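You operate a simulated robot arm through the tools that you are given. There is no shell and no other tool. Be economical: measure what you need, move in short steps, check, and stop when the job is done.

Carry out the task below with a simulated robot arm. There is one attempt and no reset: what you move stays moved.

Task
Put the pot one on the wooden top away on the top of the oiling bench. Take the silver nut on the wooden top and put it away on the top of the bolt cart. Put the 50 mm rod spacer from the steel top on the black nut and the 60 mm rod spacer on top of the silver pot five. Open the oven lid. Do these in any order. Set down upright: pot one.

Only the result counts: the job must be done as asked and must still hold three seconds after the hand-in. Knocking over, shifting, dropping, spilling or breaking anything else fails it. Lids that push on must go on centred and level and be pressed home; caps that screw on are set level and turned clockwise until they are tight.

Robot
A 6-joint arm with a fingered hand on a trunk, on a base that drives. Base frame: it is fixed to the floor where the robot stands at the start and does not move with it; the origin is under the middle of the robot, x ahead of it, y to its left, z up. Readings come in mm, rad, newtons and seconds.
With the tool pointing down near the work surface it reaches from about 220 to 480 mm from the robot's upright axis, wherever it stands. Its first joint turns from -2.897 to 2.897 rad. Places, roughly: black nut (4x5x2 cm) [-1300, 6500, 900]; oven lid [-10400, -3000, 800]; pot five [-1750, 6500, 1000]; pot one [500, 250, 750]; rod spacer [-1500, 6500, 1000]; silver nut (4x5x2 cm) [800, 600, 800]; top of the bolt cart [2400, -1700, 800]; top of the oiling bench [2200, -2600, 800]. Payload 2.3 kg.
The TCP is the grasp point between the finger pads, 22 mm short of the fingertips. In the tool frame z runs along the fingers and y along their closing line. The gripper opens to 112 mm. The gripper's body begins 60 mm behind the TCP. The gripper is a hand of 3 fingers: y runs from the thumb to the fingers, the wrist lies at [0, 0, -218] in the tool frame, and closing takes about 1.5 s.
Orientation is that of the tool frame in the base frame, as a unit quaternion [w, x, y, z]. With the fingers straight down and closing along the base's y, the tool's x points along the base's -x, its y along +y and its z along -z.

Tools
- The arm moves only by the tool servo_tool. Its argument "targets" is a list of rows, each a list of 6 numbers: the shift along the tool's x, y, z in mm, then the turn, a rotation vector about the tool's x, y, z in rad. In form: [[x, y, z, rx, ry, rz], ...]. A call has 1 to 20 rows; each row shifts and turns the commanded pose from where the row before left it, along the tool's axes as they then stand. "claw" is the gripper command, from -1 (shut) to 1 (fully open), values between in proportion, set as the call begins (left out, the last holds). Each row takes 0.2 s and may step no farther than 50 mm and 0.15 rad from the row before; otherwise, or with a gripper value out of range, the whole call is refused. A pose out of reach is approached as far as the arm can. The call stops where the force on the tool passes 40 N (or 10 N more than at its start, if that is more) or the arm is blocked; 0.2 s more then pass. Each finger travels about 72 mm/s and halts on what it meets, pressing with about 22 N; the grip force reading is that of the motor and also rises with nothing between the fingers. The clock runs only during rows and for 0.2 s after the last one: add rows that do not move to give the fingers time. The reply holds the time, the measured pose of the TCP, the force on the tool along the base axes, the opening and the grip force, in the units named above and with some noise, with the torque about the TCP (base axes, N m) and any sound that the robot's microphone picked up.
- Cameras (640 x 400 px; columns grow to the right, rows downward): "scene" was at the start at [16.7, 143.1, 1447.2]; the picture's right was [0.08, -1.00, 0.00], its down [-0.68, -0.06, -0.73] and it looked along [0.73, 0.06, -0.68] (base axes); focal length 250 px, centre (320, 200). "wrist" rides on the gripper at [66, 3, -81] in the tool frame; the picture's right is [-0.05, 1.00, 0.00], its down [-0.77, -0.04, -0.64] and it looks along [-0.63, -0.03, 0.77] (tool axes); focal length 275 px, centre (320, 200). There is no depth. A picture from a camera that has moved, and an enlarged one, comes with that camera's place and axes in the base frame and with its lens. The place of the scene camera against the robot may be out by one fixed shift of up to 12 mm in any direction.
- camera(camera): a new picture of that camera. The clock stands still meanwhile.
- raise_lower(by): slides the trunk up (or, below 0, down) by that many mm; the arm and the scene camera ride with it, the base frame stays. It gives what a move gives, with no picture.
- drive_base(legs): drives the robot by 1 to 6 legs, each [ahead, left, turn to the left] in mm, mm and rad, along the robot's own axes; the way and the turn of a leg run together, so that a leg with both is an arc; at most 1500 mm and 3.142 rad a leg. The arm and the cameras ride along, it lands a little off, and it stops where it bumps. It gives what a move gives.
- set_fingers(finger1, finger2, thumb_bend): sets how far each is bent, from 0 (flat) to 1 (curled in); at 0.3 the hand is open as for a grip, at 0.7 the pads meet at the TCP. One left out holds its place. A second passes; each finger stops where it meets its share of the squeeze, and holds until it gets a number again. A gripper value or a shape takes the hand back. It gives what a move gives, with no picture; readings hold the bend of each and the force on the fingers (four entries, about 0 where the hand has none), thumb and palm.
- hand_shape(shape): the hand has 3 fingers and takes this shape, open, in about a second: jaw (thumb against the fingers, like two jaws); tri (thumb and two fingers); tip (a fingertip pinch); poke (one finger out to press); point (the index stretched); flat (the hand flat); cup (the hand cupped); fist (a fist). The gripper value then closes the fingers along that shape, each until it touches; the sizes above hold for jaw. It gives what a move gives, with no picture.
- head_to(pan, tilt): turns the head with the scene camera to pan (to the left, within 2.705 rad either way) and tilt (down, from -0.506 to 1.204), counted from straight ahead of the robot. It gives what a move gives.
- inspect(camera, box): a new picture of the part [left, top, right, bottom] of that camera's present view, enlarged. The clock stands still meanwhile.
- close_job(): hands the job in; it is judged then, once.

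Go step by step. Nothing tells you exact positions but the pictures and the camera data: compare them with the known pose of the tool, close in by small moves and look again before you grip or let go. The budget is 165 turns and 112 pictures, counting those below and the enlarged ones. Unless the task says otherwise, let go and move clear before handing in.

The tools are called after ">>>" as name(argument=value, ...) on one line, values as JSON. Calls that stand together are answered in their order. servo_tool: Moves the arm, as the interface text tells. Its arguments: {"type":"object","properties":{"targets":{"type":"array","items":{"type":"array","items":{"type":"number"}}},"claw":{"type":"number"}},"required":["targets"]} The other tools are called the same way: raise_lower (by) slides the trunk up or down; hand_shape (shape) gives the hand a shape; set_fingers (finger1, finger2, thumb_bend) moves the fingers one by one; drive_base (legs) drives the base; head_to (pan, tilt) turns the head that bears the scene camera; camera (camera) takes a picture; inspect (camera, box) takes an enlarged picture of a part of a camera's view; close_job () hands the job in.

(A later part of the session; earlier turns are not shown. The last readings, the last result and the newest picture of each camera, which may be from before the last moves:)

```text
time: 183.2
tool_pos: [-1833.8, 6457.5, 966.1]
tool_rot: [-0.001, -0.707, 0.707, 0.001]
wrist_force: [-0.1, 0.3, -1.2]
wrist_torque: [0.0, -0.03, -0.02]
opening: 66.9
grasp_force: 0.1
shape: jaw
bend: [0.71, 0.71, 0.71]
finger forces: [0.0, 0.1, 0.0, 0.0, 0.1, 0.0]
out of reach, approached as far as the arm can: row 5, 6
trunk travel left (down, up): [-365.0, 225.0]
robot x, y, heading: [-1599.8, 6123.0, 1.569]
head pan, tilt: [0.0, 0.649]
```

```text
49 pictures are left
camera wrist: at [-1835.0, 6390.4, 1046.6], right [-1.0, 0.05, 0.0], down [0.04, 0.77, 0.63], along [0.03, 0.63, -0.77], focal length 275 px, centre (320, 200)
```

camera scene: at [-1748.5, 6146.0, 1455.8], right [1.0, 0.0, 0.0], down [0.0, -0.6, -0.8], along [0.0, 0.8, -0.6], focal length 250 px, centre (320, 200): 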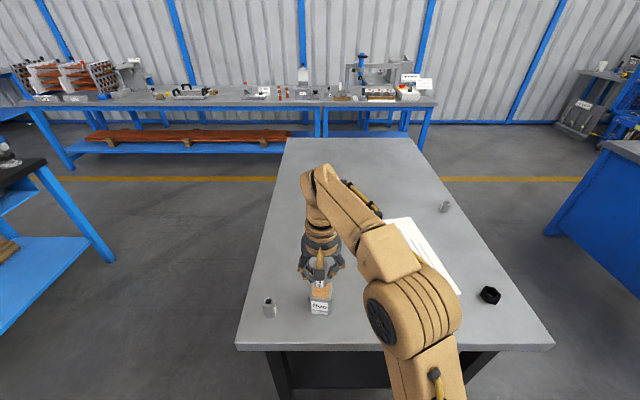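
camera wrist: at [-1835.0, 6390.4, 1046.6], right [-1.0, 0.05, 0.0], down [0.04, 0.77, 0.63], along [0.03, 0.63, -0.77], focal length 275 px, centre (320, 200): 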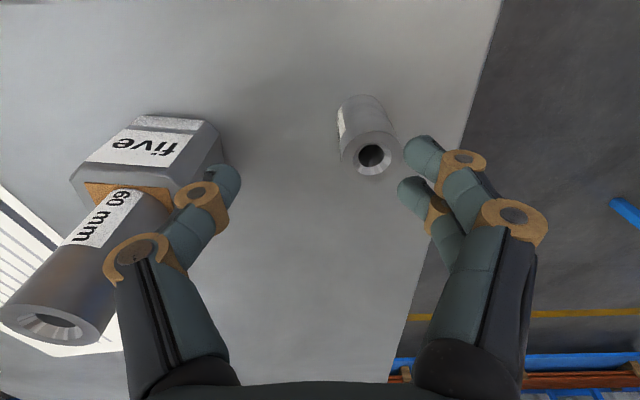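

Reached most of the way; shifting the last bit at this height.

>>> servo_tool(targets=[[-4.5, 23, 0, 0, 0, 0], [0, 0, 15, 0, 0, 0], [0, 0, 0, 0, 0, 0]])

>>> camera(camera="wrist")

```text
time: 184.0
tool_pos: [-1856.7, 6462.6, 953.1]
tool_rot: [-0.001, -0.707, 0.707, 0.0]
wrist_force: [-0.2, 0.2, 0.0]
wrist_torque: [-0.02, 0.0, 0.01]
opening: 66.8
grasp_force: 0.1
shape: jaw
bend: [0.71, 0.71, 0.71]
finger forces: [0.0, 0.0, 0.0, 0.0, 0.1, 0.1]
trunk travel left (down, up): [-365.0, 225.0]
robot x, y, heading: [-1602.7, 6123.0, 1.576]
head pan, tilt: [0.0, 0.649]
```

```text
48 pictures are left
camera wrist: at [-1857.4, 6395.3, 1033.0], right [-1.0, 0.05, 0.0], down [0.04, 0.77, 0.63], along [0.03, 0.63, -0.77], focal length 275 px, centre (320, 200)
```

wrist: 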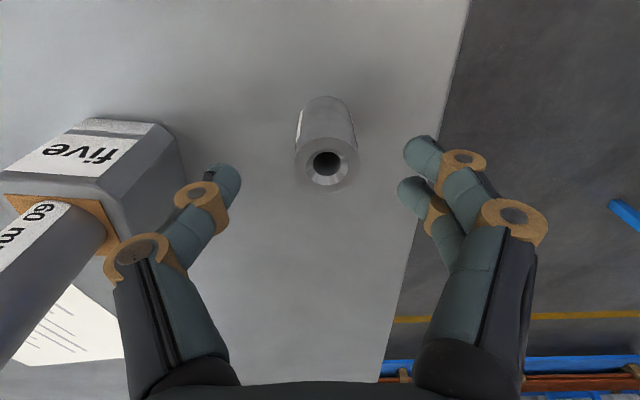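

Aligned. Lowering and gripping.

>>> servo_tool(targets=[[0, 0, 20, 0, 0, 0], [0, 0, 15, 0, 0, 0], [1, 0, 8, 0, 0, 0], [0, 0, 0, 0, 0, 0]])

>>> servo_tool(targets=[[0, 0, 0, 0, 0, 0], [0, 0, 0, 0, 0, 0], [0, 0, 0, 0, 0, 0], [0, 0, 0, 0, 0, 0], [0, 0, 0, 0, 0, 0], [0, 0, 0, 0, 0, 0], [0, 0, 0, 0, 0, 0]], claw=-1)

>>> camera(camera="wrist")

```text
time: 185.0
tool_pos: [-1858.2, 6460.8, 910.5]
tool_rot: [0.001, 0.708, -0.707, 0.0]
wrist_force: [0.4, -0.2, -0.2]
wrist_torque: [-0.01, 0.01, -0.02]
opening: 67.1
grasp_force: 0.1
shape: jaw
bend: [0.71, 0.71, 0.71]
finger forces: [0.1, 0.0, 0.0, 0.0, 0.0, 0.0]
trunk travel left (down, up): [-365.0, 225.0]
robot x, y, heading: [-1601.4, 6124.8, 1.577]
head pan, tilt: [0.0, 0.649]
```

```text
time: 186.6
tool_pos: [-1857.4, 6461.4, 910.4]
tool_rot: [0.002, 0.707, -0.707, 0.0]
wrist_force: [-0.1, 0.7, -0.4]
wrist_torque: [0.01, 0.03, -0.02]
opening: 21.7
grasp_force: 22.4
shape: jaw
bend: [0.73, 0.73, 0.7]
finger forces: [10.1, 10.7, 0.0, 0.0, 19.5, 0.1]
trunk travel left (down, up): [-365.0, 225.0]
robot x, y, heading: [-1597.2, 6124.8, 1.574]
head pan, tilt: [0.0, 0.649]
```

```text
47 pictures are left
camera wrist: at [-1858.4, 6394.5, 990.0], right [-1.0, 0.05, 0.0], down [0.04, 0.77, 0.63], along [0.03, 0.63, -0.77], focal length 275 px, centre (320, 200)
```

wrist: 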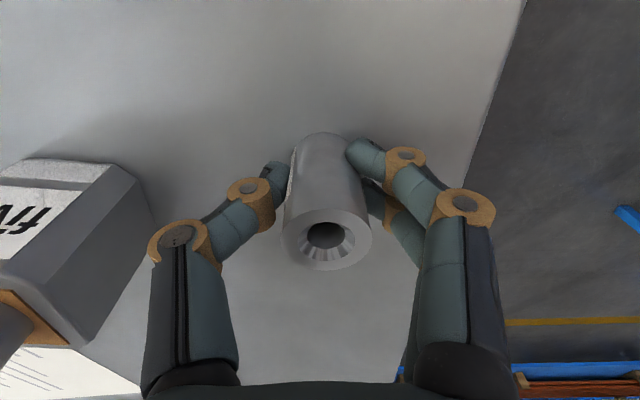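

Gripped. Lifting, retracting straight back, backing off the base, then moving right opposite the black nut.

>>> servo_tool(targets=[[0, 0, -15, 0, 0, 0], [0, 0, -30, 0, 0, 0], [0, 0, -30, 0, 0, 0], [40, 0, 0, 0, 0, 0], [40, 0, -10, 0, 0, 0], [30, 0, -10, 0, 0, 0], [0, 0, 0, 0, 0, 0]])

>>> drive_base(legs=[[-200, 0, 0]])

>>> camera(camera="scene")

```text
time: 188.2
tool_pos: [-1857.5, 6349.0, 1004.3]
tool_rot: [-0.001, -0.707, 0.707, 0.0]
wrist_force: [0.2, -0.4, -1.8]
wrist_torque: [-0.04, -0.02, 0.01]
opening: 21.3
grasp_force: 22.0
shape: jaw
bend: [0.73, 0.73, 0.7]
finger forces: [10.2, 11.1, 0.0, 0.1, 19.7, 0.0]
trunk travel left (down, up): [-365.0, 225.0]
robot x, y, heading: [-1599.7, 6123.2, 1.569]
head pan, tilt: [0.0, 0.649]
```

```text
time: 189.8
tool_pos: [-1858.5, 6149.4, 1004.0]
tool_rot: [0.0, 0.709, -0.705, 0.0]
wrist_force: [-0.5, 0.2, -2.2]
wrist_torque: [0.05, 0.01, 0.0]
opening: 21.4
grasp_force: 22.1
shape: jaw
bend: [0.73, 0.73, 0.7]
finger forces: [10.1, 11.0, 0.1, 0.0, 19.6, 0.1]
trunk travel left (down, up): [-365.0, 225.0]
robot x, y, heading: [-1600.7, 5927.5, 1.573]
head pan, tilt: [0.0, 0.649]
```

```text
46 pictures are left
camera scene: at [-1747.9, 5944.8, 1455.8], right [1.0, 0.0, 0.0], down [0.0, -0.6, -0.8], along [0.0, 0.8, -0.6], focal length 250 px, centre (320, 200)
```

scene: 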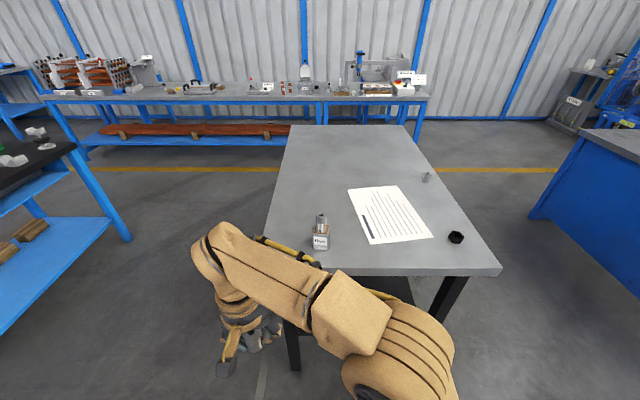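

Swinging the arm to the front, then repositioning the base in front of the black nut (≈ −1317, 6502).

>>> servo_tool(targets=[[-20, -40, 0, 0, 0, 0], [-20, -40, 0, 0, 0, 0], [-20, -40, 0, 0, 0, 0], [0, -40, 0, 0, 0, 0], [0, -40, 0, 0, 0, 0], [0, -40, 0, 0, 0, 0], [0, 0, 0, 0, 0, 0]])

>>> drive_base(legs=[[0, -300, 0], [190, 0, 0]])

>>> camera(camera="wrist")

```text
time: 191.4
tool_pos: [-1616.4, 6211.4, 1005.4]
tool_rot: [0.001, 0.709, -0.706, 0.001]
wrist_force: [0.0, 0.2, -2.2]
wrist_torque: [0.01, 0.04, 0.03]
opening: 21.5
grasp_force: 22.1
shape: jaw
bend: [0.73, 0.73, 0.7]
finger forces: [10.5, 11.3, 0.0, 0.0, 19.8, 0.1]
trunk travel left (down, up): [-365.0, 225.0]
robot x, y, heading: [-1602.5, 5926.7, 1.571]
head pan, tilt: [0.0, 0.649]
```

```text
time: 194.6
tool_pos: [-1320.3, 6405.6, 1005.2]
tool_rot: [0.001, 0.709, -0.705, 0.001]
wrist_force: [0.4, -0.2, -1.4]
wrist_torque: [0.01, -0.02, 0.02]
opening: 21.1
grasp_force: 22.0
shape: jaw
bend: [0.73, 0.73, 0.7]
finger forces: [10.6, 11.3, 0.1, 0.0, 19.7, 0.0]
trunk travel left (down, up): [-365.0, 225.0]
robot x, y, heading: [-1305.9, 6119.0, 1.577]
head pan, tilt: [0.0, 0.649]
```

```text
45 pictures are left
camera wrist: at [-1320.3, 6338.6, 1085.1], right [-1.0, 0.04, 0.0], down [0.03, 0.77, 0.63], along [0.02, 0.63, -0.77], focal length 275 px, centre (320, 200)
```

wrist: 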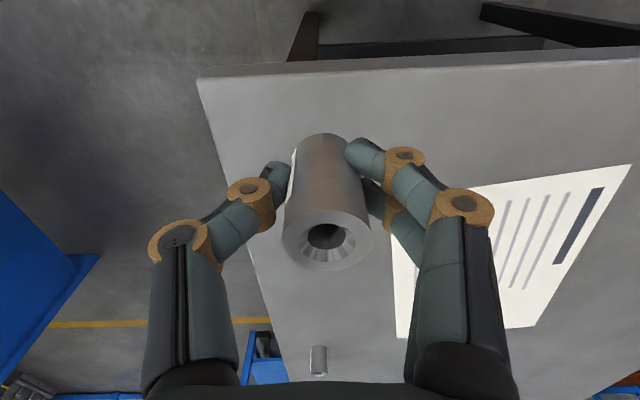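

Moving forward so that the nut shows up beyond the spacer's foot.

>>> servo_tool(targets=[[-48, 0, 0, 0, 0, 0], [-47, 0, 0, 0, 0, 0], [0, 0, 0, 0, 0, 0]])

>>> camera(camera="wrist")

```text
time: 195.4
tool_pos: [-1321.2, 6498.6, 1007.8]
tool_rot: [0.001, 0.709, -0.705, 0.0]
wrist_force: [-0.6, 0.1, -1.9]
wrist_torque: [0.01, -0.04, 0.01]
opening: 21.3
grasp_force: 22.5
shape: jaw
bend: [0.73, 0.73, 0.7]
finger forces: [10.4, 11.4, 0.0, 0.0, 19.6, 0.0]
trunk travel left (down, up): [-365.0, 225.0]
robot x, y, heading: [-1305.7, 6118.9, 1.576]
head pan, tilt: [0.0, 0.649]
```

```text
44 pictures are left
camera wrist: at [-1321.4, 6432.5, 1087.4], right [-1.0, 0.04, 0.0], down [0.03, 0.77, 0.63], along [0.02, 0.63, -0.77], focal length 275 px, centre (320, 200)
```

wrist: 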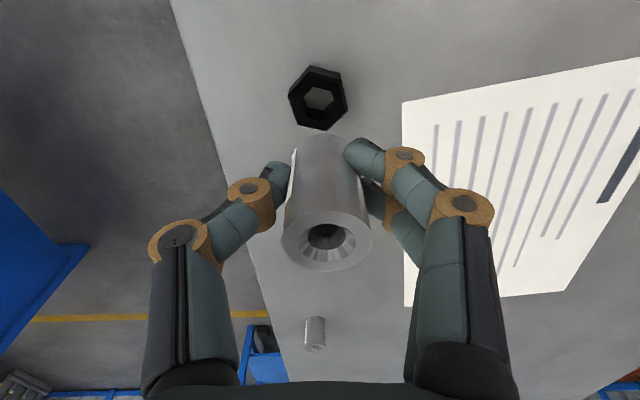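

Nut centred at about (−1318.5, 6498). Correcting 2 mm and lowering.

>>> servo_tool(targets=[[0, -2.5, 30, 0, 0, 0], [0, 0, 25, 0, 0, 0], [0, 0, 10, 0, 0, 0], [0, 0, 0, 0, 0, 0]])

>>> camera(camera="wrist")

>>> inspect(camera="scene", box=[400, 200, 540, 340])

```text
time: 196.4
tool_pos: [-1317.6, 6500.4, 941.8]
tool_rot: [0.001, 0.709, -0.705, 0.0]
wrist_force: [0.4, 0.5, -1.8]
wrist_torque: [-0.01, 0.0, 0.0]
opening: 21.2
grasp_force: 22.1
shape: jaw
bend: [0.73, 0.73, 0.7]
finger forces: [10.3, 11.3, 0.0, 0.1, 19.5, 0.1]
trunk travel left (down, up): [-365.0, 225.0]
robot x, y, heading: [-1303.6, 6116.4, 1.578]
head pan, tilt: [0.0, 0.649]
```

```text
43 pictures are left
camera wrist: at [-1319.3, 6432.9, 1020.7], right [-1.0, 0.04, 0.0], down [0.03, 0.77, 0.63], along [0.02, 0.63, -0.77], focal length 275 px, centre (320, 200)
```

wrist: 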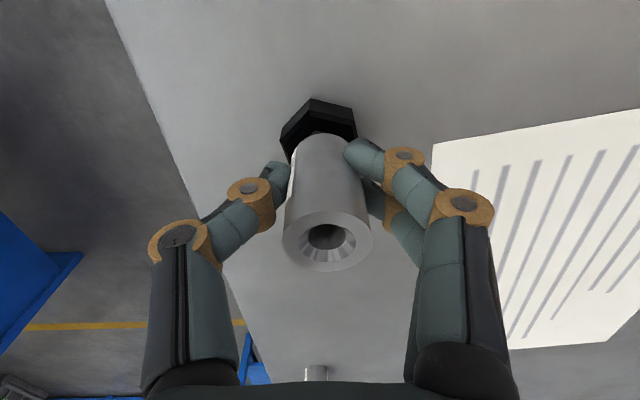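

```text
2.86 times, centred on (470, 270) of scene
camera zoom: at [-1450.3, 6138.2, 1455.8], right [1.0, 0.0, 0.0], down [0.0, -0.6, -0.8], along [0.0, 0.8, -0.6], focal length 714 px, centre (-109, 0)
```

zoom: 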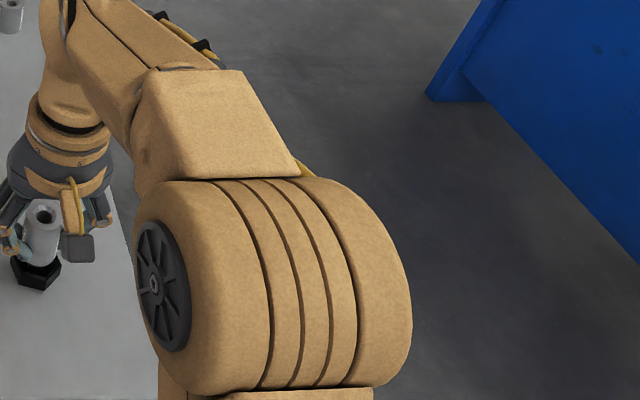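

Aligned. Easing down onto the nut.

>>> servo_tool(targets=[[0, 0, 3, 0, 0, 0], [0, 0, 2, 0, 0, 0], [0, 0, 2, 0, 0, 0], [0, 0, 0, 0, 0, 0]])

>>> servo_tool(targets=[[0, 0, 1.5, 0, 0, 0], [0, 0, 1.5, 0, 0, 0], [0, 0, 0, 0, 0, 0]])

>>> servo_tool(targets=[[0, 0, 1.5, 0, 0, 0], [0, 0, 0, 0, 0, 0]])

```text
time: 197.4
tool_pos: [-1317.7, 6499.8, 933.3]
tool_rot: [0.001, 0.709, -0.705, 0.0]
wrist_force: [0.4, -0.5, -1.6]
wrist_torque: [0.0, 0.01, -0.05]
opening: 21.3
grasp_force: 21.1
shape: jaw
bend: [0.73, 0.73, 0.7]
finger forces: [10.4, 11.5, 0.0, 0.0, 19.7, 0.0]
trunk travel left (down, up): [-365.0, 225.0]
robot x, y, heading: [-1303.9, 6112.8, 1.579]
head pan, tilt: [0.0, 0.649]
```

```text
time: 198.2
tool_pos: [-1318.7, 6499.2, 931.3]
tool_rot: [0.001, 0.709, -0.705, 0.0]
wrist_force: [-0.1, 0.4, -1.8]
wrist_torque: [-0.01, 0.02, -0.02]
opening: 21.3
grasp_force: 22.0
shape: jaw
bend: [0.73, 0.73, 0.7]
finger forces: [10.5, 11.5, 0.1, 0.1, 19.6, 0.0]
trunk travel left (down, up): [-365.0, 225.0]
robot x, y, heading: [-1304.3, 6115.5, 1.576]
head pan, tilt: [0.0, 0.649]
```

```text
time: 198.8
tool_pos: [-1317.8, 6499.8, 929.5]
tool_rot: [0.001, 0.709, -0.705, -0.001]
wrist_force: [0.2, 0.6, 7.0]
wrist_torque: [0.03, 0.07, 0.03]
opening: 21.5
grasp_force: 22.5
shape: jaw
bend: [0.73, 0.73, 0.7]
finger forces: [11.1, 12.6, 0.0, 0.0, 21.2, 0.0]
trunk travel left (down, up): [-365.0, 225.0]
robot x, y, heading: [-1305.2, 6115.0, 1.581]
head pan, tilt: [0.0, 0.649]
```

Contact with ~8 N. Releasing.

>>> servo_tool(targets=[[0, 0, 0, 0, 0, 0], [0, 0, 0, 0, 0, 0], [0, 0, 0, 0, 0, 0], [0, 0, 0, 0, 0, 0]], claw=0.2)

>>> servo_tool(targets=[[0, 0, -20, 0, 0, 0], [0, 0, -40, 0, 0, 0], [0, 0, -30, 0, 0, 0], [0, 0, 0, 0, 0, 0]])

>>> camera(camera="wrist")

```text
time: 199.8
tool_pos: [-1317.3, 6498.9, 928.5]
tool_rot: [0.001, 0.709, -0.705, 0.0]
wrist_force: [-0.7, -0.4, 0.0]
wrist_torque: [0.01, 0.0, 0.02]
opening: 67.0
grasp_force: 0.0
shape: jaw
bend: [0.71, 0.71, 0.71]
finger forces: [0.0, 0.1, 0.0, 0.1, 0.1, 0.0]
trunk travel left (down, up): [-365.0, 225.0]
robot x, y, heading: [-1304.4, 6119.0, 1.578]
head pan, tilt: [0.0, 0.649]
```

```text
time: 200.8
tool_pos: [-1317.6, 6500.8, 1018.4]
tool_rot: [0.001, 0.709, -0.705, 0.0]
wrist_force: [-0.5, -0.2, 0.2]
wrist_torque: [-0.03, -0.03, -0.03]
opening: 67.0
grasp_force: 0.2
shape: jaw
bend: [0.71, 0.71, 0.71]
finger forces: [0.0, 0.1, 0.0, 0.1, 0.1, 0.1]
trunk travel left (down, up): [-365.0, 225.0]
robot x, y, heading: [-1303.5, 6117.2, 1.57]
head pan, tilt: [0.0, 0.649]
```

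```text
41 pictures are left
camera wrist: at [-1318.7, 6433.7, 1097.7], right [-1.0, 0.04, 0.0], down [0.03, 0.77, 0.63], along [0.03, 0.63, -0.77], focal length 275 px, centre (320, 200)
```

wrist: 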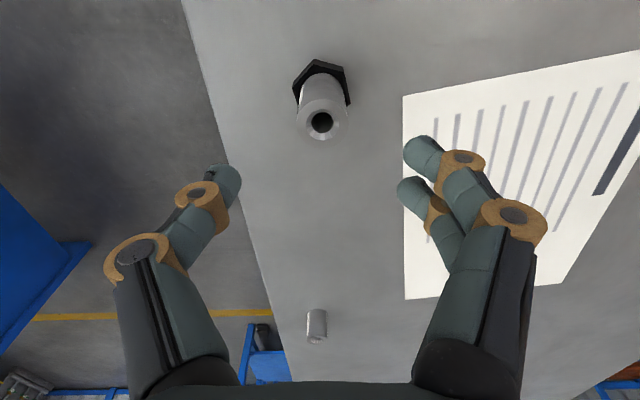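

Both spacers are placed. Retracting and driving to the green aisle (y≈1800) toward the oven.

>>> servo_tool(targets=[[45, 0, 0, 0, 0, 0], [45, 0, 0, 0, 0, 0], [40, 0, 0, 0, 0, 0], [0, 0, 0, 0, 0, 0]])

>>> drive_base(legs=[[-600, 350, 0], [-1300, 0, 0], [-1300, 0, 0], [-1100, 0, 0], [0, 0, 1.57]])

>>> head_to(pan=0.2, tilt=0.25)

>>> camera(camera="scene")

```text
time: 201.8
tool_pos: [-1316.4, 6370.4, 1018.7]
tool_rot: [0.0, 0.709, -0.705, -0.001]
wrist_force: [-0.5, -0.1, 0.8]
wrist_torque: [0.0, 0.0, -0.01]
opening: 66.9
grasp_force: 0.1
shape: jaw
bend: [0.71, 0.71, 0.71]
finger forces: [0.1, 0.0, 0.1, 0.1, 0.1, 0.0]
trunk travel left (down, up): [-365.0, 225.0]
robot x, y, heading: [-1303.8, 6115.6, 1.575]
head pan, tilt: [0.0, 0.649]
```

```text
time: 227.0
tool_pos: [-1917.5, 1788.2, 1018.2]
tool_rot: [0.001, 1.0, 0.002, 0.001]
wrist_force: [0.0, 0.2, 1.0]
wrist_torque: [0.01, 0.0, 0.03]
opening: 66.9
grasp_force: 0.0
shape: jaw
bend: [0.71, 0.71, 0.71]
finger forces: [0.0, 0.0, 0.0, 0.1, 0.1, 0.0]
trunk travel left (down, up): [-365.0, 225.0]
robot x, y, heading: [-1663.0, 1802.5, -3.138]
head pan, tilt: [0.0, 0.649]
```

```text
time: 227.9
tool_pos: [-1918.3, 1788.9, 1016.4]
tool_rot: [0.001, 1.0, 0.002, 0.001]
wrist_force: [0.6, -0.5, -0.4]
wrist_torque: [0.02, 0.0, 0.01]
opening: 66.9
grasp_force: 0.1
shape: jaw
bend: [0.71, 0.71, 0.71]
finger forces: [0.0, 0.0, 0.1, 0.1, 0.0, 0.1]
trunk travel left (down, up): [-365.0, 225.0]
robot x, y, heading: [-1662.5, 1797.3, -3.136]
head pan, tilt: [0.201, 0.25]
```

```text
40 pictures are left
camera scene: at [-1699.7, 1636.6, 1492.3], right [-0.2, 0.98, 0.0], down [0.24, 0.05, -0.97], along [-0.95, -0.2, -0.25], focal length 250 px, centre (320, 200)
```

scene: 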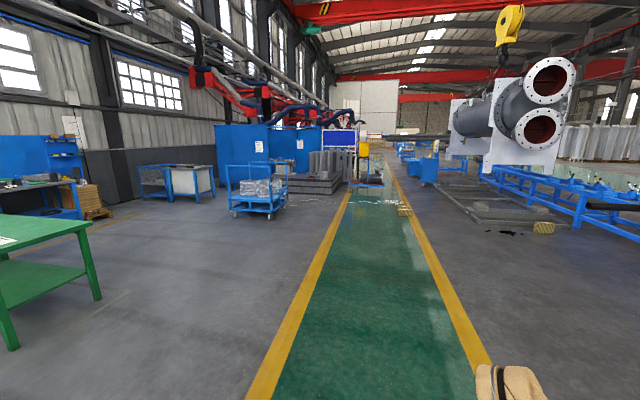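

Zooming on the region of the oven.

>>> inspect(camera="scene", box=[130, 110, 430, 230])

```text
2.13 times, centred on (280, 170) of scene
camera zoom: at [-1699.7, 1636.6, 1492.3], right [-0.2, 0.98, 0.0], down [0.24, 0.05, -0.97], along [-0.95, -0.2, -0.25], focal length 533 px, centre (405, 264)
```

zoom: 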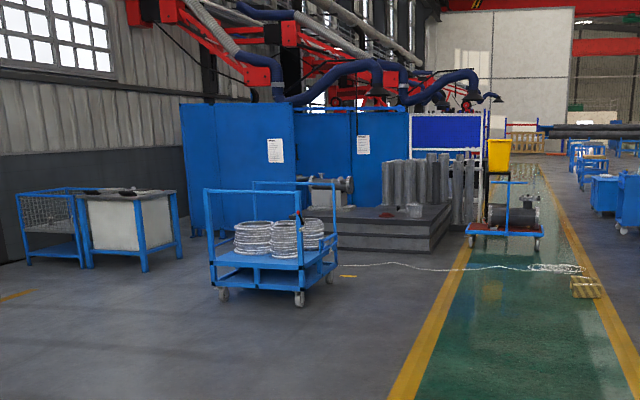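

Driving along the aisle to x≈−6100 and looking again.

>>> drive_base(legs=[[1480, 0, 0], [1480, 0, 0], [1480, 0, 0]])

>>> head_to(pan=0.45, tilt=0.25)

>>> camera(camera="scene")

```text
time: 249.0
tool_pos: [-6323.3, 1662.8, 1018.1]
tool_rot: [0.002, 1.0, 0.016, 0.001]
wrist_force: [0.0, 0.0, 0.1]
wrist_torque: [0.01, 0.02, 0.01]
opening: 66.7
grasp_force: 0.1
shape: jaw
bend: [0.71, 0.71, 0.71]
finger forces: [0.0, 0.0, 0.0, 0.1, 0.0, 0.1]
trunk travel left (down, up): [-365.0, 225.0]
robot x, y, heading: [-6071.9, 1685.6, -3.109]
head pan, tilt: [0.201, 0.25]
```

```text
time: 249.7
tool_pos: [-6323.0, 1662.7, 1018.4]
tool_rot: [0.0, 1.0, 0.016, 0.001]
wrist_force: [0.2, -0.2, -0.4]
wrist_torque: [-0.02, 0.02, 0.01]
opening: 66.7
grasp_force: 0.0
shape: jaw
bend: [0.71, 0.71, 0.71]
finger forces: [0.1, 0.1, 0.0, 0.0, 0.0, 0.0]
trunk travel left (down, up): [-365.0, 225.0]
robot x, y, heading: [-6073.1, 1678.9, -3.112]
head pan, tilt: [0.45, 0.25]
```

```text
38 pictures are left
camera scene: at [-6095.0, 1495.6, 1492.4], right [-0.46, 0.89, 0.0], down [0.22, 0.11, -0.97], along [-0.86, -0.45, -0.25], focal length 250 px, centre (320, 200)
```

scene: 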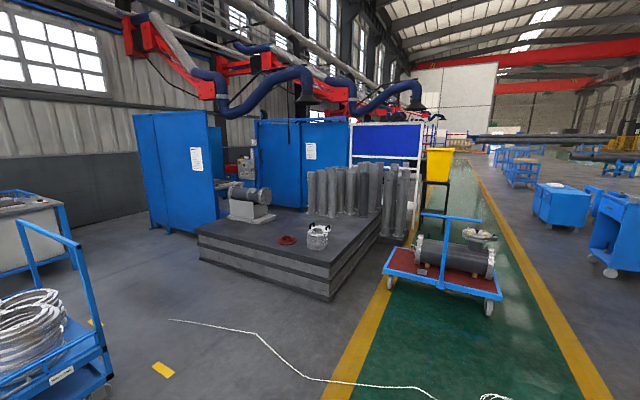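

Zooming between the booths toward the oven place.

>>> inspect(camera="scene", box=[130, 110, 350, 260])

```text
2.67 times, centred on (240, 185) of scene
camera zoom: at [-6095.0, 1495.6, 1492.4], right [-0.46, 0.89, 0.0], down [0.22, 0.11, -0.97], along [-0.86, -0.45, -0.25], focal length 666 px, centre (533, 240)
```

zoom: 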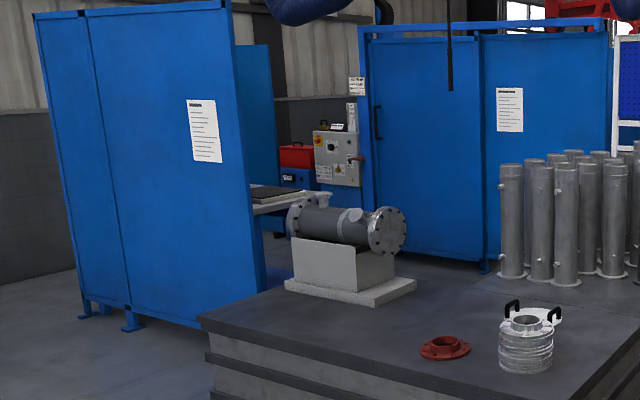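

The oven looks like the red-lidded unit between the booths. I'll drive between the platform and the trolley, toward the bay's opening.

>>> drive_base(legs=[[0, 0, -0.03], [900, 550, 0], [300, 950, 0], [0, 1350, 0]])

>>> head_to(pan=0.35, tilt=0.35)

>>> camera(camera="scene")

```text
time: 266.7
tool_pos: [-7583.6, -1172.2, 1018.0]
tool_rot: [0.001, 1.0, -0.025, 0.001]
wrist_force: [0.0, 1.0, 0.1]
wrist_torque: [-0.01, 0.01, 0.03]
opening: 67.0
grasp_force: 0.0
shape: jaw
bend: [0.71, 0.71, 0.71]
finger forces: [0.0, 0.0, 0.1, 0.0, 0.0, 0.1]
trunk travel left (down, up): [-365.0, 225.0]
robot x, y, heading: [-7330.0, -1173.2, 3.089]
head pan, tilt: [0.45, 0.25]
```

```text
time: 267.4
tool_pos: [-7584.2, -1172.2, 1018.2]
tool_rot: [0.0, 1.0, -0.025, 0.001]
wrist_force: [0.3, 0.6, -0.3]
wrist_torque: [-0.01, -0.04, -0.02]
opening: 66.8
grasp_force: 0.0
shape: jaw
bend: [0.71, 0.71, 0.71]
finger forces: [0.0, 0.0, 0.1, 0.0, 0.0, 0.0]
trunk travel left (down, up): [-365.0, 225.0]
robot x, y, heading: [-7329.8, -1174.0, 3.093]
head pan, tilt: [0.351, 0.351]
```

```text
36 pictures are left
camera scene: at [-7371.0, -1349.2, 1482.9], right [-0.3, 0.95, 0.0], down [0.33, 0.1, -0.94], along [-0.9, -0.28, -0.34], focal length 250 px, centre (320, 200)
```

scene: 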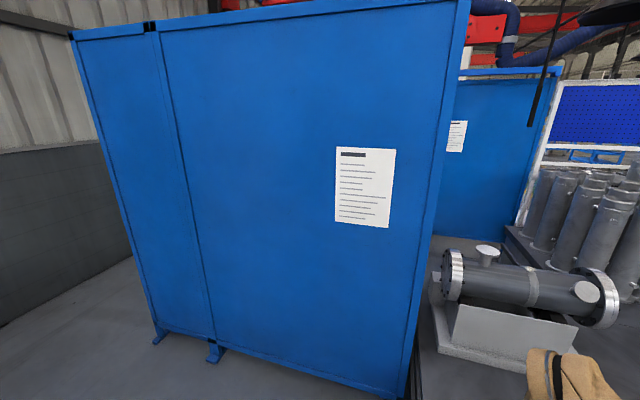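

The east panel closes this side; there's a gap at its far end near the wall. Looking left to check the way.

>>> head_to(pan=1.2, tilt=0.5)

>>> camera(camera="scene")

```text
time: 268.6
tool_pos: [-7582.8, -1171.9, 1017.3]
tool_rot: [0.001, 1.0, -0.025, 0.001]
wrist_force: [-0.1, 0.2, 0.0]
wrist_torque: [0.04, -0.01, -0.02]
opening: 66.9
grasp_force: 0.1
shape: jaw
bend: [0.71, 0.71, 0.71]
finger forces: [0.1, 0.0, 0.0, 0.0, 0.0, 0.0]
trunk travel left (down, up): [-365.0, 225.0]
robot x, y, heading: [-7328.4, -1173.1, 3.096]
head pan, tilt: [1.201, 0.499]
```

```text
35 pictures are left
camera scene: at [-7319.2, -1404.6, 1469.2], right [-0.91, 0.41, 0.0], down [0.2, 0.44, -0.88], along [-0.36, -0.8, -0.48], focal length 250 px, centre (320, 200)
```

scene: 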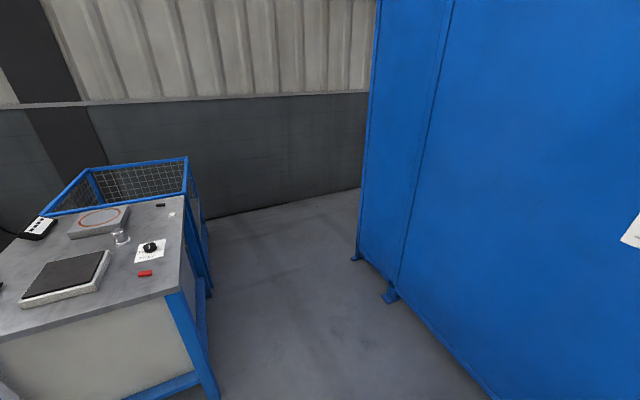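

The corridor is ~1150 mm wide. Driving down it to the panel's end and looking west along the wall.

>>> drive_base(legs=[[0, 0, 0.047], [350, 500, 0], [0, 1350, 0], [0, 330, 0]])

>>> head_to(pan=0.0, tilt=0.4)

>>> camera(camera="scene")

```text
time: 280.5
tool_pos: [-7948.6, -3348.2, 1017.3]
tool_rot: [0.001, 1.0, -0.004, 0.001]
wrist_force: [0.4, -0.2, 0.1]
wrist_torque: [0.05, 0.02, -0.01]
opening: 66.9
grasp_force: 0.0
shape: jaw
bend: [0.71, 0.71, 0.71]
finger forces: [0.0, 0.0, 0.0, 0.0, 0.1, 0.0]
trunk travel left (down, up): [-365.0, 225.0]
robot x, y, heading: [-7695.7, -3339.5, 3.136]
head pan, tilt: [1.201, 0.499]
```

```text
time: 281.9
tool_pos: [-7949.3, -3347.9, 1018.2]
tool_rot: [0.001, 1.0, -0.004, 0.001]
wrist_force: [0.9, 0.4, 0.1]
wrist_torque: [0.02, -0.04, 0.0]
opening: 67.0
grasp_force: 0.0
shape: jaw
bend: [0.71, 0.71, 0.71]
finger forces: [0.1, 0.0, 0.0, 0.0, 0.0, 0.0]
trunk travel left (down, up): [-365.0, 225.0]
robot x, y, heading: [-7694.1, -3341.6, 3.138]
head pan, tilt: [0.0, 0.4]
```

```text
34 pictures are left
camera scene: at [-7734.1, -3483.8, 1478.4], right [0.01, 1.0, 0.0], down [0.39, 0.0, -0.92], along [-0.92, 0.01, -0.39], focal length 250 px, centre (320, 200)
```

scene: 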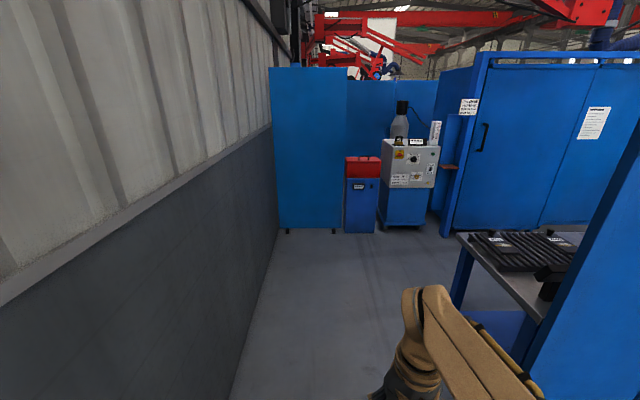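

Now the red-lidded oven is in clear view with free floor before it. Zooming in.

>>> inspect(camera="scene", box=[320, 90, 460, 240])

```text
2.67 times, centred on (390, 165) of scene
camera zoom: at [-7734.1, -3483.8, 1478.4], right [0.01, 1.0, 0.0], down [0.39, 0.0, -0.92], along [-0.92, 0.01, -0.39], focal length 666 px, centre (133, 293)
```

zoom: 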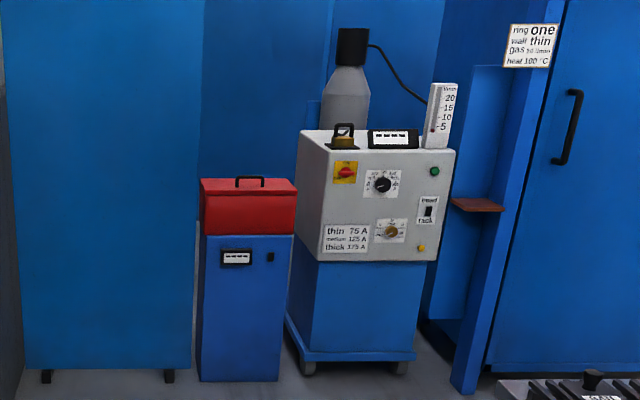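

Oven: front at x≈−10230, y≈−2970, red lid up to z≈830 with a black bail handle. Driving up.

>>> drive_base(legs=[[1400, 0, 0], [300, -350, 0]])

>>> head_to(pan=0.0, tilt=0.65)

>>> camera(camera="scene")

```text
time: 291.2
tool_pos: [-9615.8, -2941.8, 1018.2]
tool_rot: [0.002, 1.0, -0.018, 0.001]
wrist_force: [1.7, 1.0, -0.7]
wrist_torque: [0.0, 0.01, 0.02]
opening: 66.7
grasp_force: 0.1
shape: jaw
bend: [0.71, 0.71, 0.71]
finger forces: [0.0, 0.1, 0.0, 0.0, 0.1, 0.0]
trunk travel left (down, up): [-365.0, 225.0]
robot x, y, heading: [-9361.5, -2939.5, 3.11]
head pan, tilt: [0.0, 0.4]
```

```text
time: 292.0
tool_pos: [-9615.1, -2941.6, 1017.3]
tool_rot: [0.001, 1.0, -0.018, 0.001]
wrist_force: [0.1, 0.3, -0.1]
wrist_torque: [0.02, -0.02, -0.01]
opening: 66.7
grasp_force: 0.1
shape: jaw
bend: [0.71, 0.71, 0.71]
finger forces: [0.1, 0.0, 0.0, 0.1, 0.1, 0.0]
trunk travel left (down, up): [-365.0, 225.0]
robot x, y, heading: [-9358.3, -2937.7, 3.104]
head pan, tilt: [0.0, 0.649]
```

```text
32 pictures are left
camera scene: at [-9398.7, -3084.2, 1455.9], right [0.04, 1.0, 0.0], down [0.6, -0.02, -0.8], along [-0.8, 0.03, -0.6], focal length 250 px, centre (320, 200)
```

scene: 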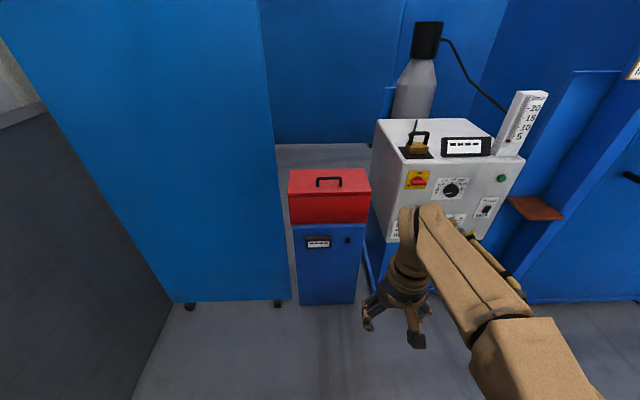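

Lid is about 200 deep × 170 tall, bail handle bar near (−10324, −3010, 885). Plan: push the handle bar back and up so the lid swings past its balance. Driving nearer first.

>>> drive_base(legs=[[0, 0, 0.035], [480, 70, 0]])

>>> camera(camera="scene")

>>> camera(camera="wrist")

```text
time: 295.2
tool_pos: [-10085.5, -3016.9, 1016.9]
tool_rot: [0.0, 1.0, -0.006, 0.001]
wrist_force: [1.2, -1.2, 0.4]
wrist_torque: [0.01, 0.0, 0.03]
opening: 67.0
grasp_force: 0.0
shape: jaw
bend: [0.71, 0.71, 0.71]
finger forces: [0.0, 0.0, 0.0, 0.0, 0.0, 0.0]
trunk travel left (down, up): [-365.0, 225.0]
robot x, y, heading: [-9831.1, -3008.8, 3.128]
head pan, tilt: [0.0, 0.649]
```

```text
31 pictures are left
camera scene: at [-9865.3, -3153.3, 1455.8], right [0.01, 1.0, 0.0], down [0.6, -0.01, -0.8], along [-0.8, 0.01, -0.6], focal length 250 px, centre (320, 200)
```

scene: 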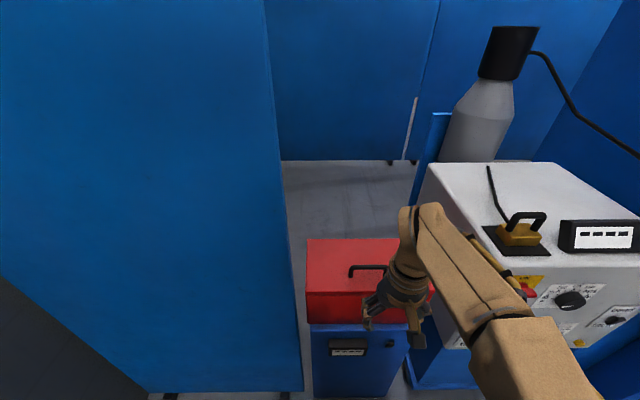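

```text
30 pictures are left
camera wrist: at [-10017.2, -3021.2, 1097.5], right [-0.06, -1.0, 0.0], down [-0.77, 0.05, 0.63], along [-0.63, 0.03, -0.77], focal length 275 px, centre (320, 200)
```

wrist: 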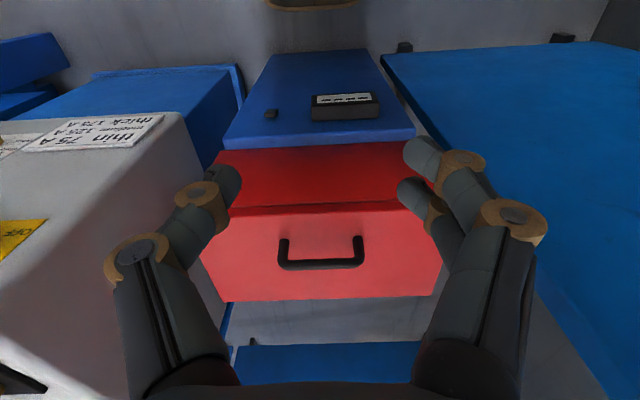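

Bar ≈ (−10305, −3008, 882), hinge presumably at the rear seam (−10467, 663). Raising the trunk, moving in, closing the fingers and tilting the tool forward.

>>> raise_lower(by=80)

>>> drive_base(legs=[[165, 0, 0.013]])

>>> servo_tool(targets=[[0, 0, 0, 0, -0.145, 0], [0, 0, 0, 0, -0.145, 0], [0, 0, 0, 0, -0.145, 0], [0, 0, 0, 0, 0, 0], [0, 0, 0, 0, 0, 0]], claw=-1)

>>> camera(camera="wrist")

>>> camera(camera="scene")

```text
time: 296.3
tool_pos: [-10085.6, -3017.0, 1096.2]
tool_rot: [0.001, 1.0, -0.006, 0.001]
wrist_force: [0.0, -0.1, 0.4]
wrist_torque: [0.02, 0.03, 0.02]
opening: 67.0
grasp_force: 0.0
shape: jaw
bend: [0.71, 0.71, 0.71]
finger forces: [0.0, 0.1, 0.0, 0.0, 0.1, 0.0]
trunk travel left (down, up): [-445.0, 145.0]
robot x, y, heading: [-9833.4, -3011.8, 3.13]
head pan, tilt: [0.0, 0.649]
```

```text
time: 297.8
tool_pos: [-10245.1, -3018.4, 1097.3]
tool_rot: [0.001, 1.0, 0.0, 0.002]
wrist_force: [0.5, 0.2, 0.3]
wrist_torque: [0.0, -0.01, 0.01]
opening: 66.8
grasp_force: 0.0
shape: jaw
bend: [0.71, 0.71, 0.71]
finger forces: [0.1, 0.2, 0.0, 0.0, 0.1, 0.0]
trunk travel left (down, up): [-445.0, 145.0]
robot x, y, heading: [-9993.8, -3006.8, -3.145]
head pan, tilt: [0.0, 0.649]
```

```text
time: 299.0
tool_pos: [-10243.7, -3018.1, 1097.9]
tool_rot: [0.002, 0.976, 0.0, -0.216]
wrist_force: [-0.8, -0.1, -0.3]
wrist_torque: [-0.02, -0.03, -0.03]
opening: 0.0
grasp_force: 21.9
shape: jaw
bend: [0.66, 0.66, 0.74]
finger forces: [0.0, 0.0, 0.1, 0.0, 0.1, 0.0]
trunk travel left (down, up): [-445.0, 145.0]
robot x, y, heading: [-9990.8, -3003.8, -3.142]
head pan, tilt: [0.0, 0.649]
```

```text
29 pictures are left
camera wrist: at [-10148.3, -3022.3, 1142.4], right [-0.04, -1.0, 0.02], down [-0.43, 0.04, 0.9], along [-0.9, 0.03, -0.43], focal length 275 px, centre (320, 200)
```

wrist: 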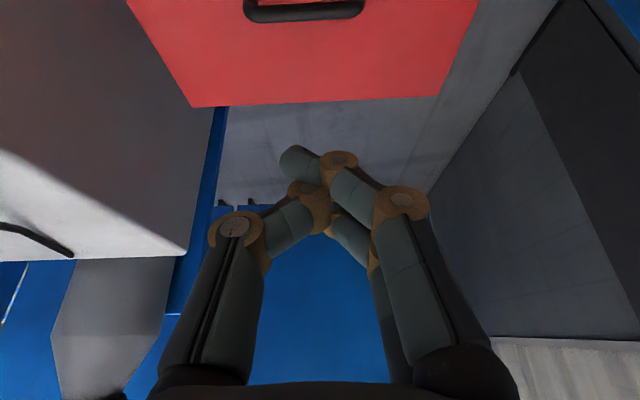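

```text
28 pictures are left
camera scene: at [-10022.7, -3152.7, 1535.9], right [0.0, 1.0, 0.0], down [0.6, 0.0, -0.8], along [-0.8, 0.0, -0.6], focal length 250 px, centre (320, 200)
```

scene: 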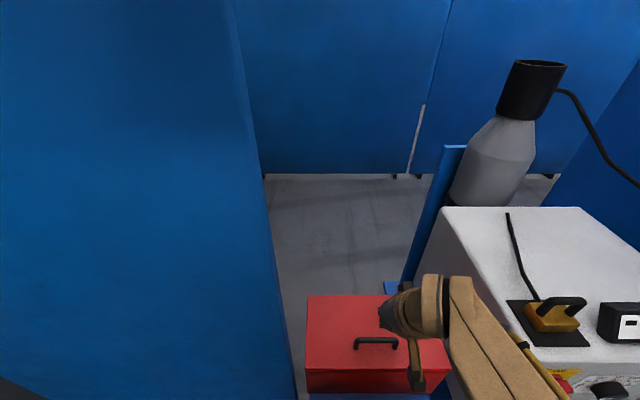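

Descending with closed, tilted fingers just in front of the bar.

>>> servo_tool(targets=[[18.97, -1.6, 40.8, 0, 0, 0], [18.97, -1.6, 40.8, 0, 0, 0], [18.97, -1.6, 40.8, 0, 0, 0], [18.97, -1.6, 40.8, 0, 0, 0], [0, 0, 0, 0, 0, 0]])

>>> camera(camera="wrist")

>>> inspect(camera="scene", box=[280, 260, 460, 400])

```text
time: 300.2
tool_pos: [-10307.3, -3021.8, 969.4]
tool_rot: [0.002, 0.977, 0.0, -0.215]
wrist_force: [0.8, 0.3, 0.2]
wrist_torque: [-0.02, 0.0, -0.03]
opening: 0.0
grasp_force: 22.5
shape: jaw
bend: [0.66, 0.66, 0.74]
finger forces: [0.1, 0.1, 0.0, 0.1, 0.0, 0.1]
out of reach, approached as far as the arm can: row 2, 3, 4
trunk travel left (down, up): [-445.0, 145.0]
robot x, y, heading: [-9993.8, -3008.3, -3.143]
head pan, tilt: [0.0, 0.649]
```

```text
27 pictures are left
camera wrist: at [-10211.8, -3024.7, 1014.3], right [-0.04, -1.0, 0.02], down [-0.43, 0.04, 0.9], along [-0.9, 0.03, -0.43], focal length 275 px, centre (320, 200)
```

wrist: 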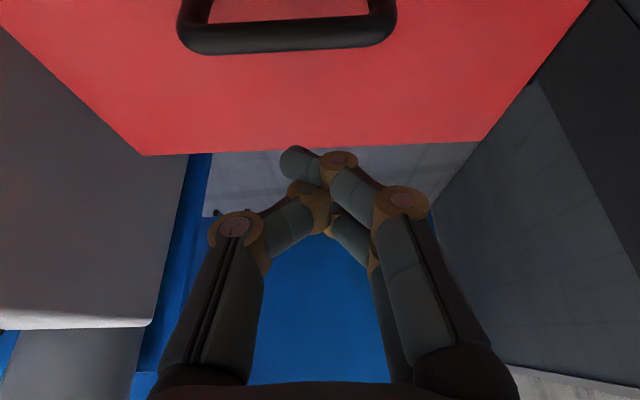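

```text
2.86 times, centred on (370, 330) of scene
camera zoom: at [-10022.2, -3152.7, 1535.9], right [0.0, 1.0, 0.0], down [0.6, 0.0, -0.8], along [-0.8, 0.0, -0.6], focal length 714 px, centre (177, -171)
```

zoom: 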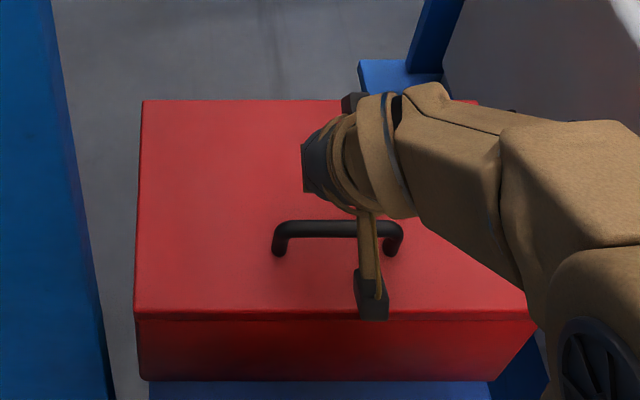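

The tilt hit the inner reach limit. I'll reduce tilt to ~0.1 rad for the start, step back in front of the bar and lower.

>>> servo_tool(targets=[[0, 0, 0, 0, 0.145, 0], [0, 0, 0, 0, 0.145, 0], [0, 0, 0, 0, 0.045, 0], [30, -6, -3, 0, 0, 0], [30, -6, -3, 0, 0, 0], [3.9, 0, 38.8, 0, 0, 0], [0, 0, 0, 0, 0, 0]])

>>> camera(camera="wrist")

```text
time: 301.8
tool_pos: [-10249.1, -3006.7, 930.6]
tool_rot: [0.002, 0.999, -0.001, -0.049]
wrist_force: [0.7, 0.1, -0.8]
wrist_torque: [0.03, 0.01, 0.01]
opening: 0.0
grasp_force: 21.9
shape: jaw
bend: [0.66, 0.66, 0.74]
finger forces: [0.0, 0.0, 0.0, 0.0, 0.0, 0.0]
trunk travel left (down, up): [-445.0, 145.0]
robot x, y, heading: [-9990.7, -3008.8, -3.142]
head pan, tilt: [0.0, 0.649]
```

```text
25 pictures are left
camera wrist: at [-10174.6, -3010.9, 1003.0], right [-0.05, -1.0, 0.01], down [-0.7, 0.04, 0.71], along [-0.71, 0.03, -0.71], focal length 275 px, centre (320, 200)
```

wrist: 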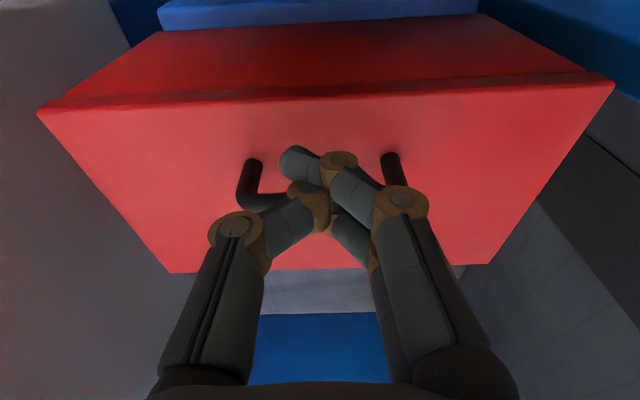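

Position is right, in front of the bar. Lowering to bar height.

>>> servo_tool(targets=[[2, 0, 20, 0, 0, 0], [2, 0, 20, 0, 0, 0], [0, 0, 0, 0, 0, 0]])

>>> camera(camera="wrist")

```text
time: 302.6
tool_pos: [-10254.0, -3007.8, 889.7]
tool_rot: [0.003, 0.999, 0.001, -0.049]
wrist_force: [-0.9, 0.3, -0.6]
wrist_torque: [-0.04, -0.01, -0.04]
opening: 0.0
grasp_force: 21.4
shape: jaw
bend: [0.66, 0.66, 0.74]
finger forces: [0.1, 0.0, 0.1, 0.0, 0.0, 0.1]
out of reach, approached as far as the arm can: row 2
trunk travel left (down, up): [-445.0, 145.0]
robot x, y, heading: [-9990.5, -3008.7, -3.14]
head pan, tilt: [0.0, 0.649]
```

```text
24 pictures are left
camera wrist: at [-10179.1, -3011.4, 962.9], right [-0.05, -1.0, 0.01], down [-0.71, 0.04, 0.71], along [-0.71, 0.03, -0.71], focal length 275 px, centre (320, 200)
```

wrist: 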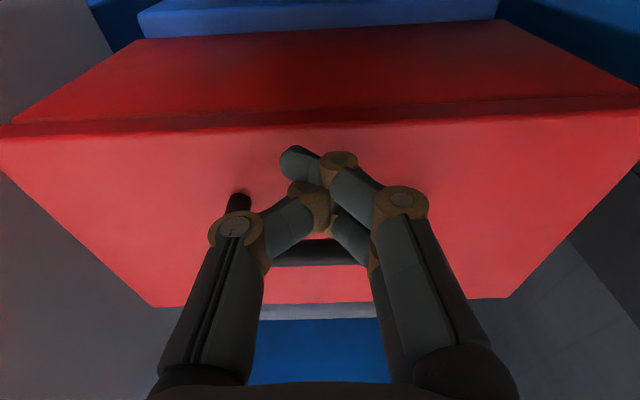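

Beginning the push: contact, then back-and-up.

>>> servo_tool(targets=[[-14.9, 0, 1.5, 0, 0, 0], [-21.1, 0, -9.9, 0, 0, 0], [-21.1, 0, -9.9, 0, 0, 0], [0, 0, 0, 0, 0, 0]])

>>> camera(camera="wrist")

```text
time: 303.3
tool_pos: [-10286.4, -3008.8, 907.5]
tool_rot: [0.002, 0.999, -0.004, -0.041]
wrist_force: [36.8, -5.9, 12.5]
wrist_torque: [0.02, -0.17, -0.27]
opening: 0.0
grasp_force: 21.4
shape: jaw
bend: [0.66, 0.71, 0.74]
finger forces: [0.0, 42.6, 0.0, 0.0, 0.0, 0.0]
trunk travel left (down, up): [-445.0, 145.0]
robot x, y, heading: [-9992.5, -3003.8, -3.141]
head pan, tilt: [0.0, 0.649]
stopped in row 3: the force on the tool passed its limit (the readings are from after the stop); the commanded pose is now the measured one
```

```text
23 pictures are left
camera wrist: at [-10211.6, -3012.9, 981.4], right [-0.05, -1.0, 0.01], down [-0.72, 0.04, 0.7], along [-0.7, 0.03, -0.72], focal length 275 px, centre (320, 200)
```

wrist: 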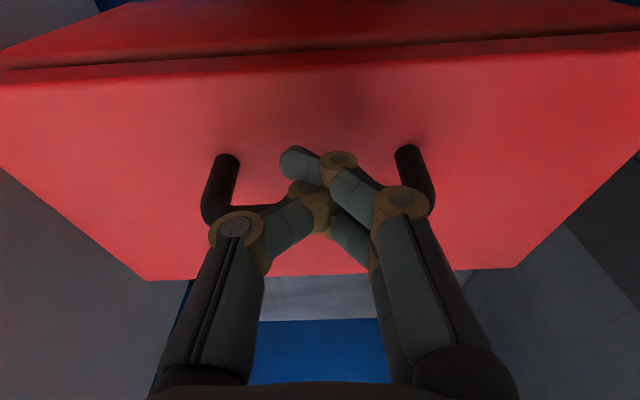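

The push stopped at 37 N without moving the lid, so the hinge may be at the top rear (thin lid). Backing off and looking closely at the lid's seam.

>>> servo_tool(targets=[[15, 0, -1, 0, 0, 0], [12, 0, -35, 0, 0, 0], [0, 0, -45, 0, 0, 0], [0, 0, -45, 0, 0, 0], [0, 0, 0, 0, 0, 0]])

>>> inspect(camera="scene", box=[290, 280, 450, 400])

>>> camera(camera="wrist")

```text
time: 304.5
tool_pos: [-10256.8, -3007.6, 1029.3]
tool_rot: [0.001, 0.999, -0.002, -0.044]
wrist_force: [0.4, 1.5, -0.5]
wrist_torque: [0.02, 0.03, 0.0]
opening: 0.1
grasp_force: 22.0
shape: jaw
bend: [0.66, 0.66, 0.74]
finger forces: [0.0, 0.0, 0.1, 0.0, 0.0, 0.1]
trunk travel left (down, up): [-445.0, 145.0]
robot x, y, heading: [-9992.4, -3005.4, -3.139]
head pan, tilt: [0.0, 0.649]
```

```text
3.33 times, centred on (370, 340) of scene
camera zoom: at [-10022.9, -3152.8, 1535.8], right [0.0, 1.0, 0.0], down [0.6, 0.0, -0.8], along [-0.8, 0.0, -0.6], focal length 833 px, centre (153, -267)
```

zoom: 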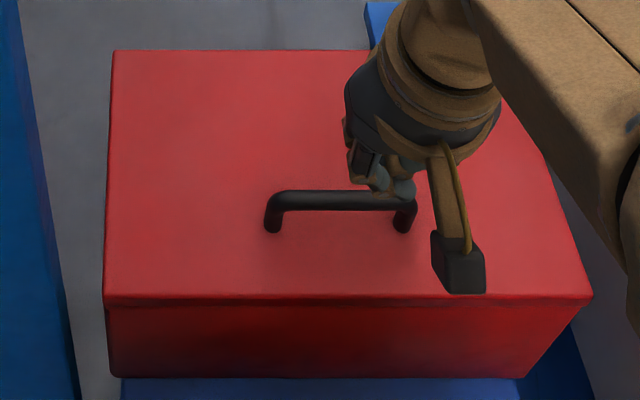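

```text
21 pictures are left
camera wrist: at [-10182.1, -3010.6, 1102.7], right [-0.05, -1.0, 0.01], down [-0.71, 0.04, 0.7], along [-0.7, 0.03, -0.71], focal length 275 px, centre (320, 200)
```

wrist: 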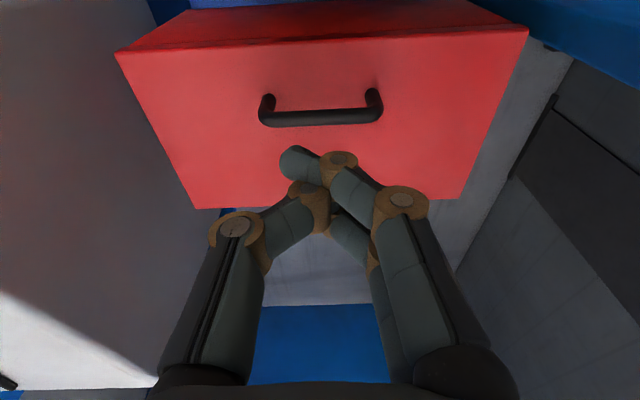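

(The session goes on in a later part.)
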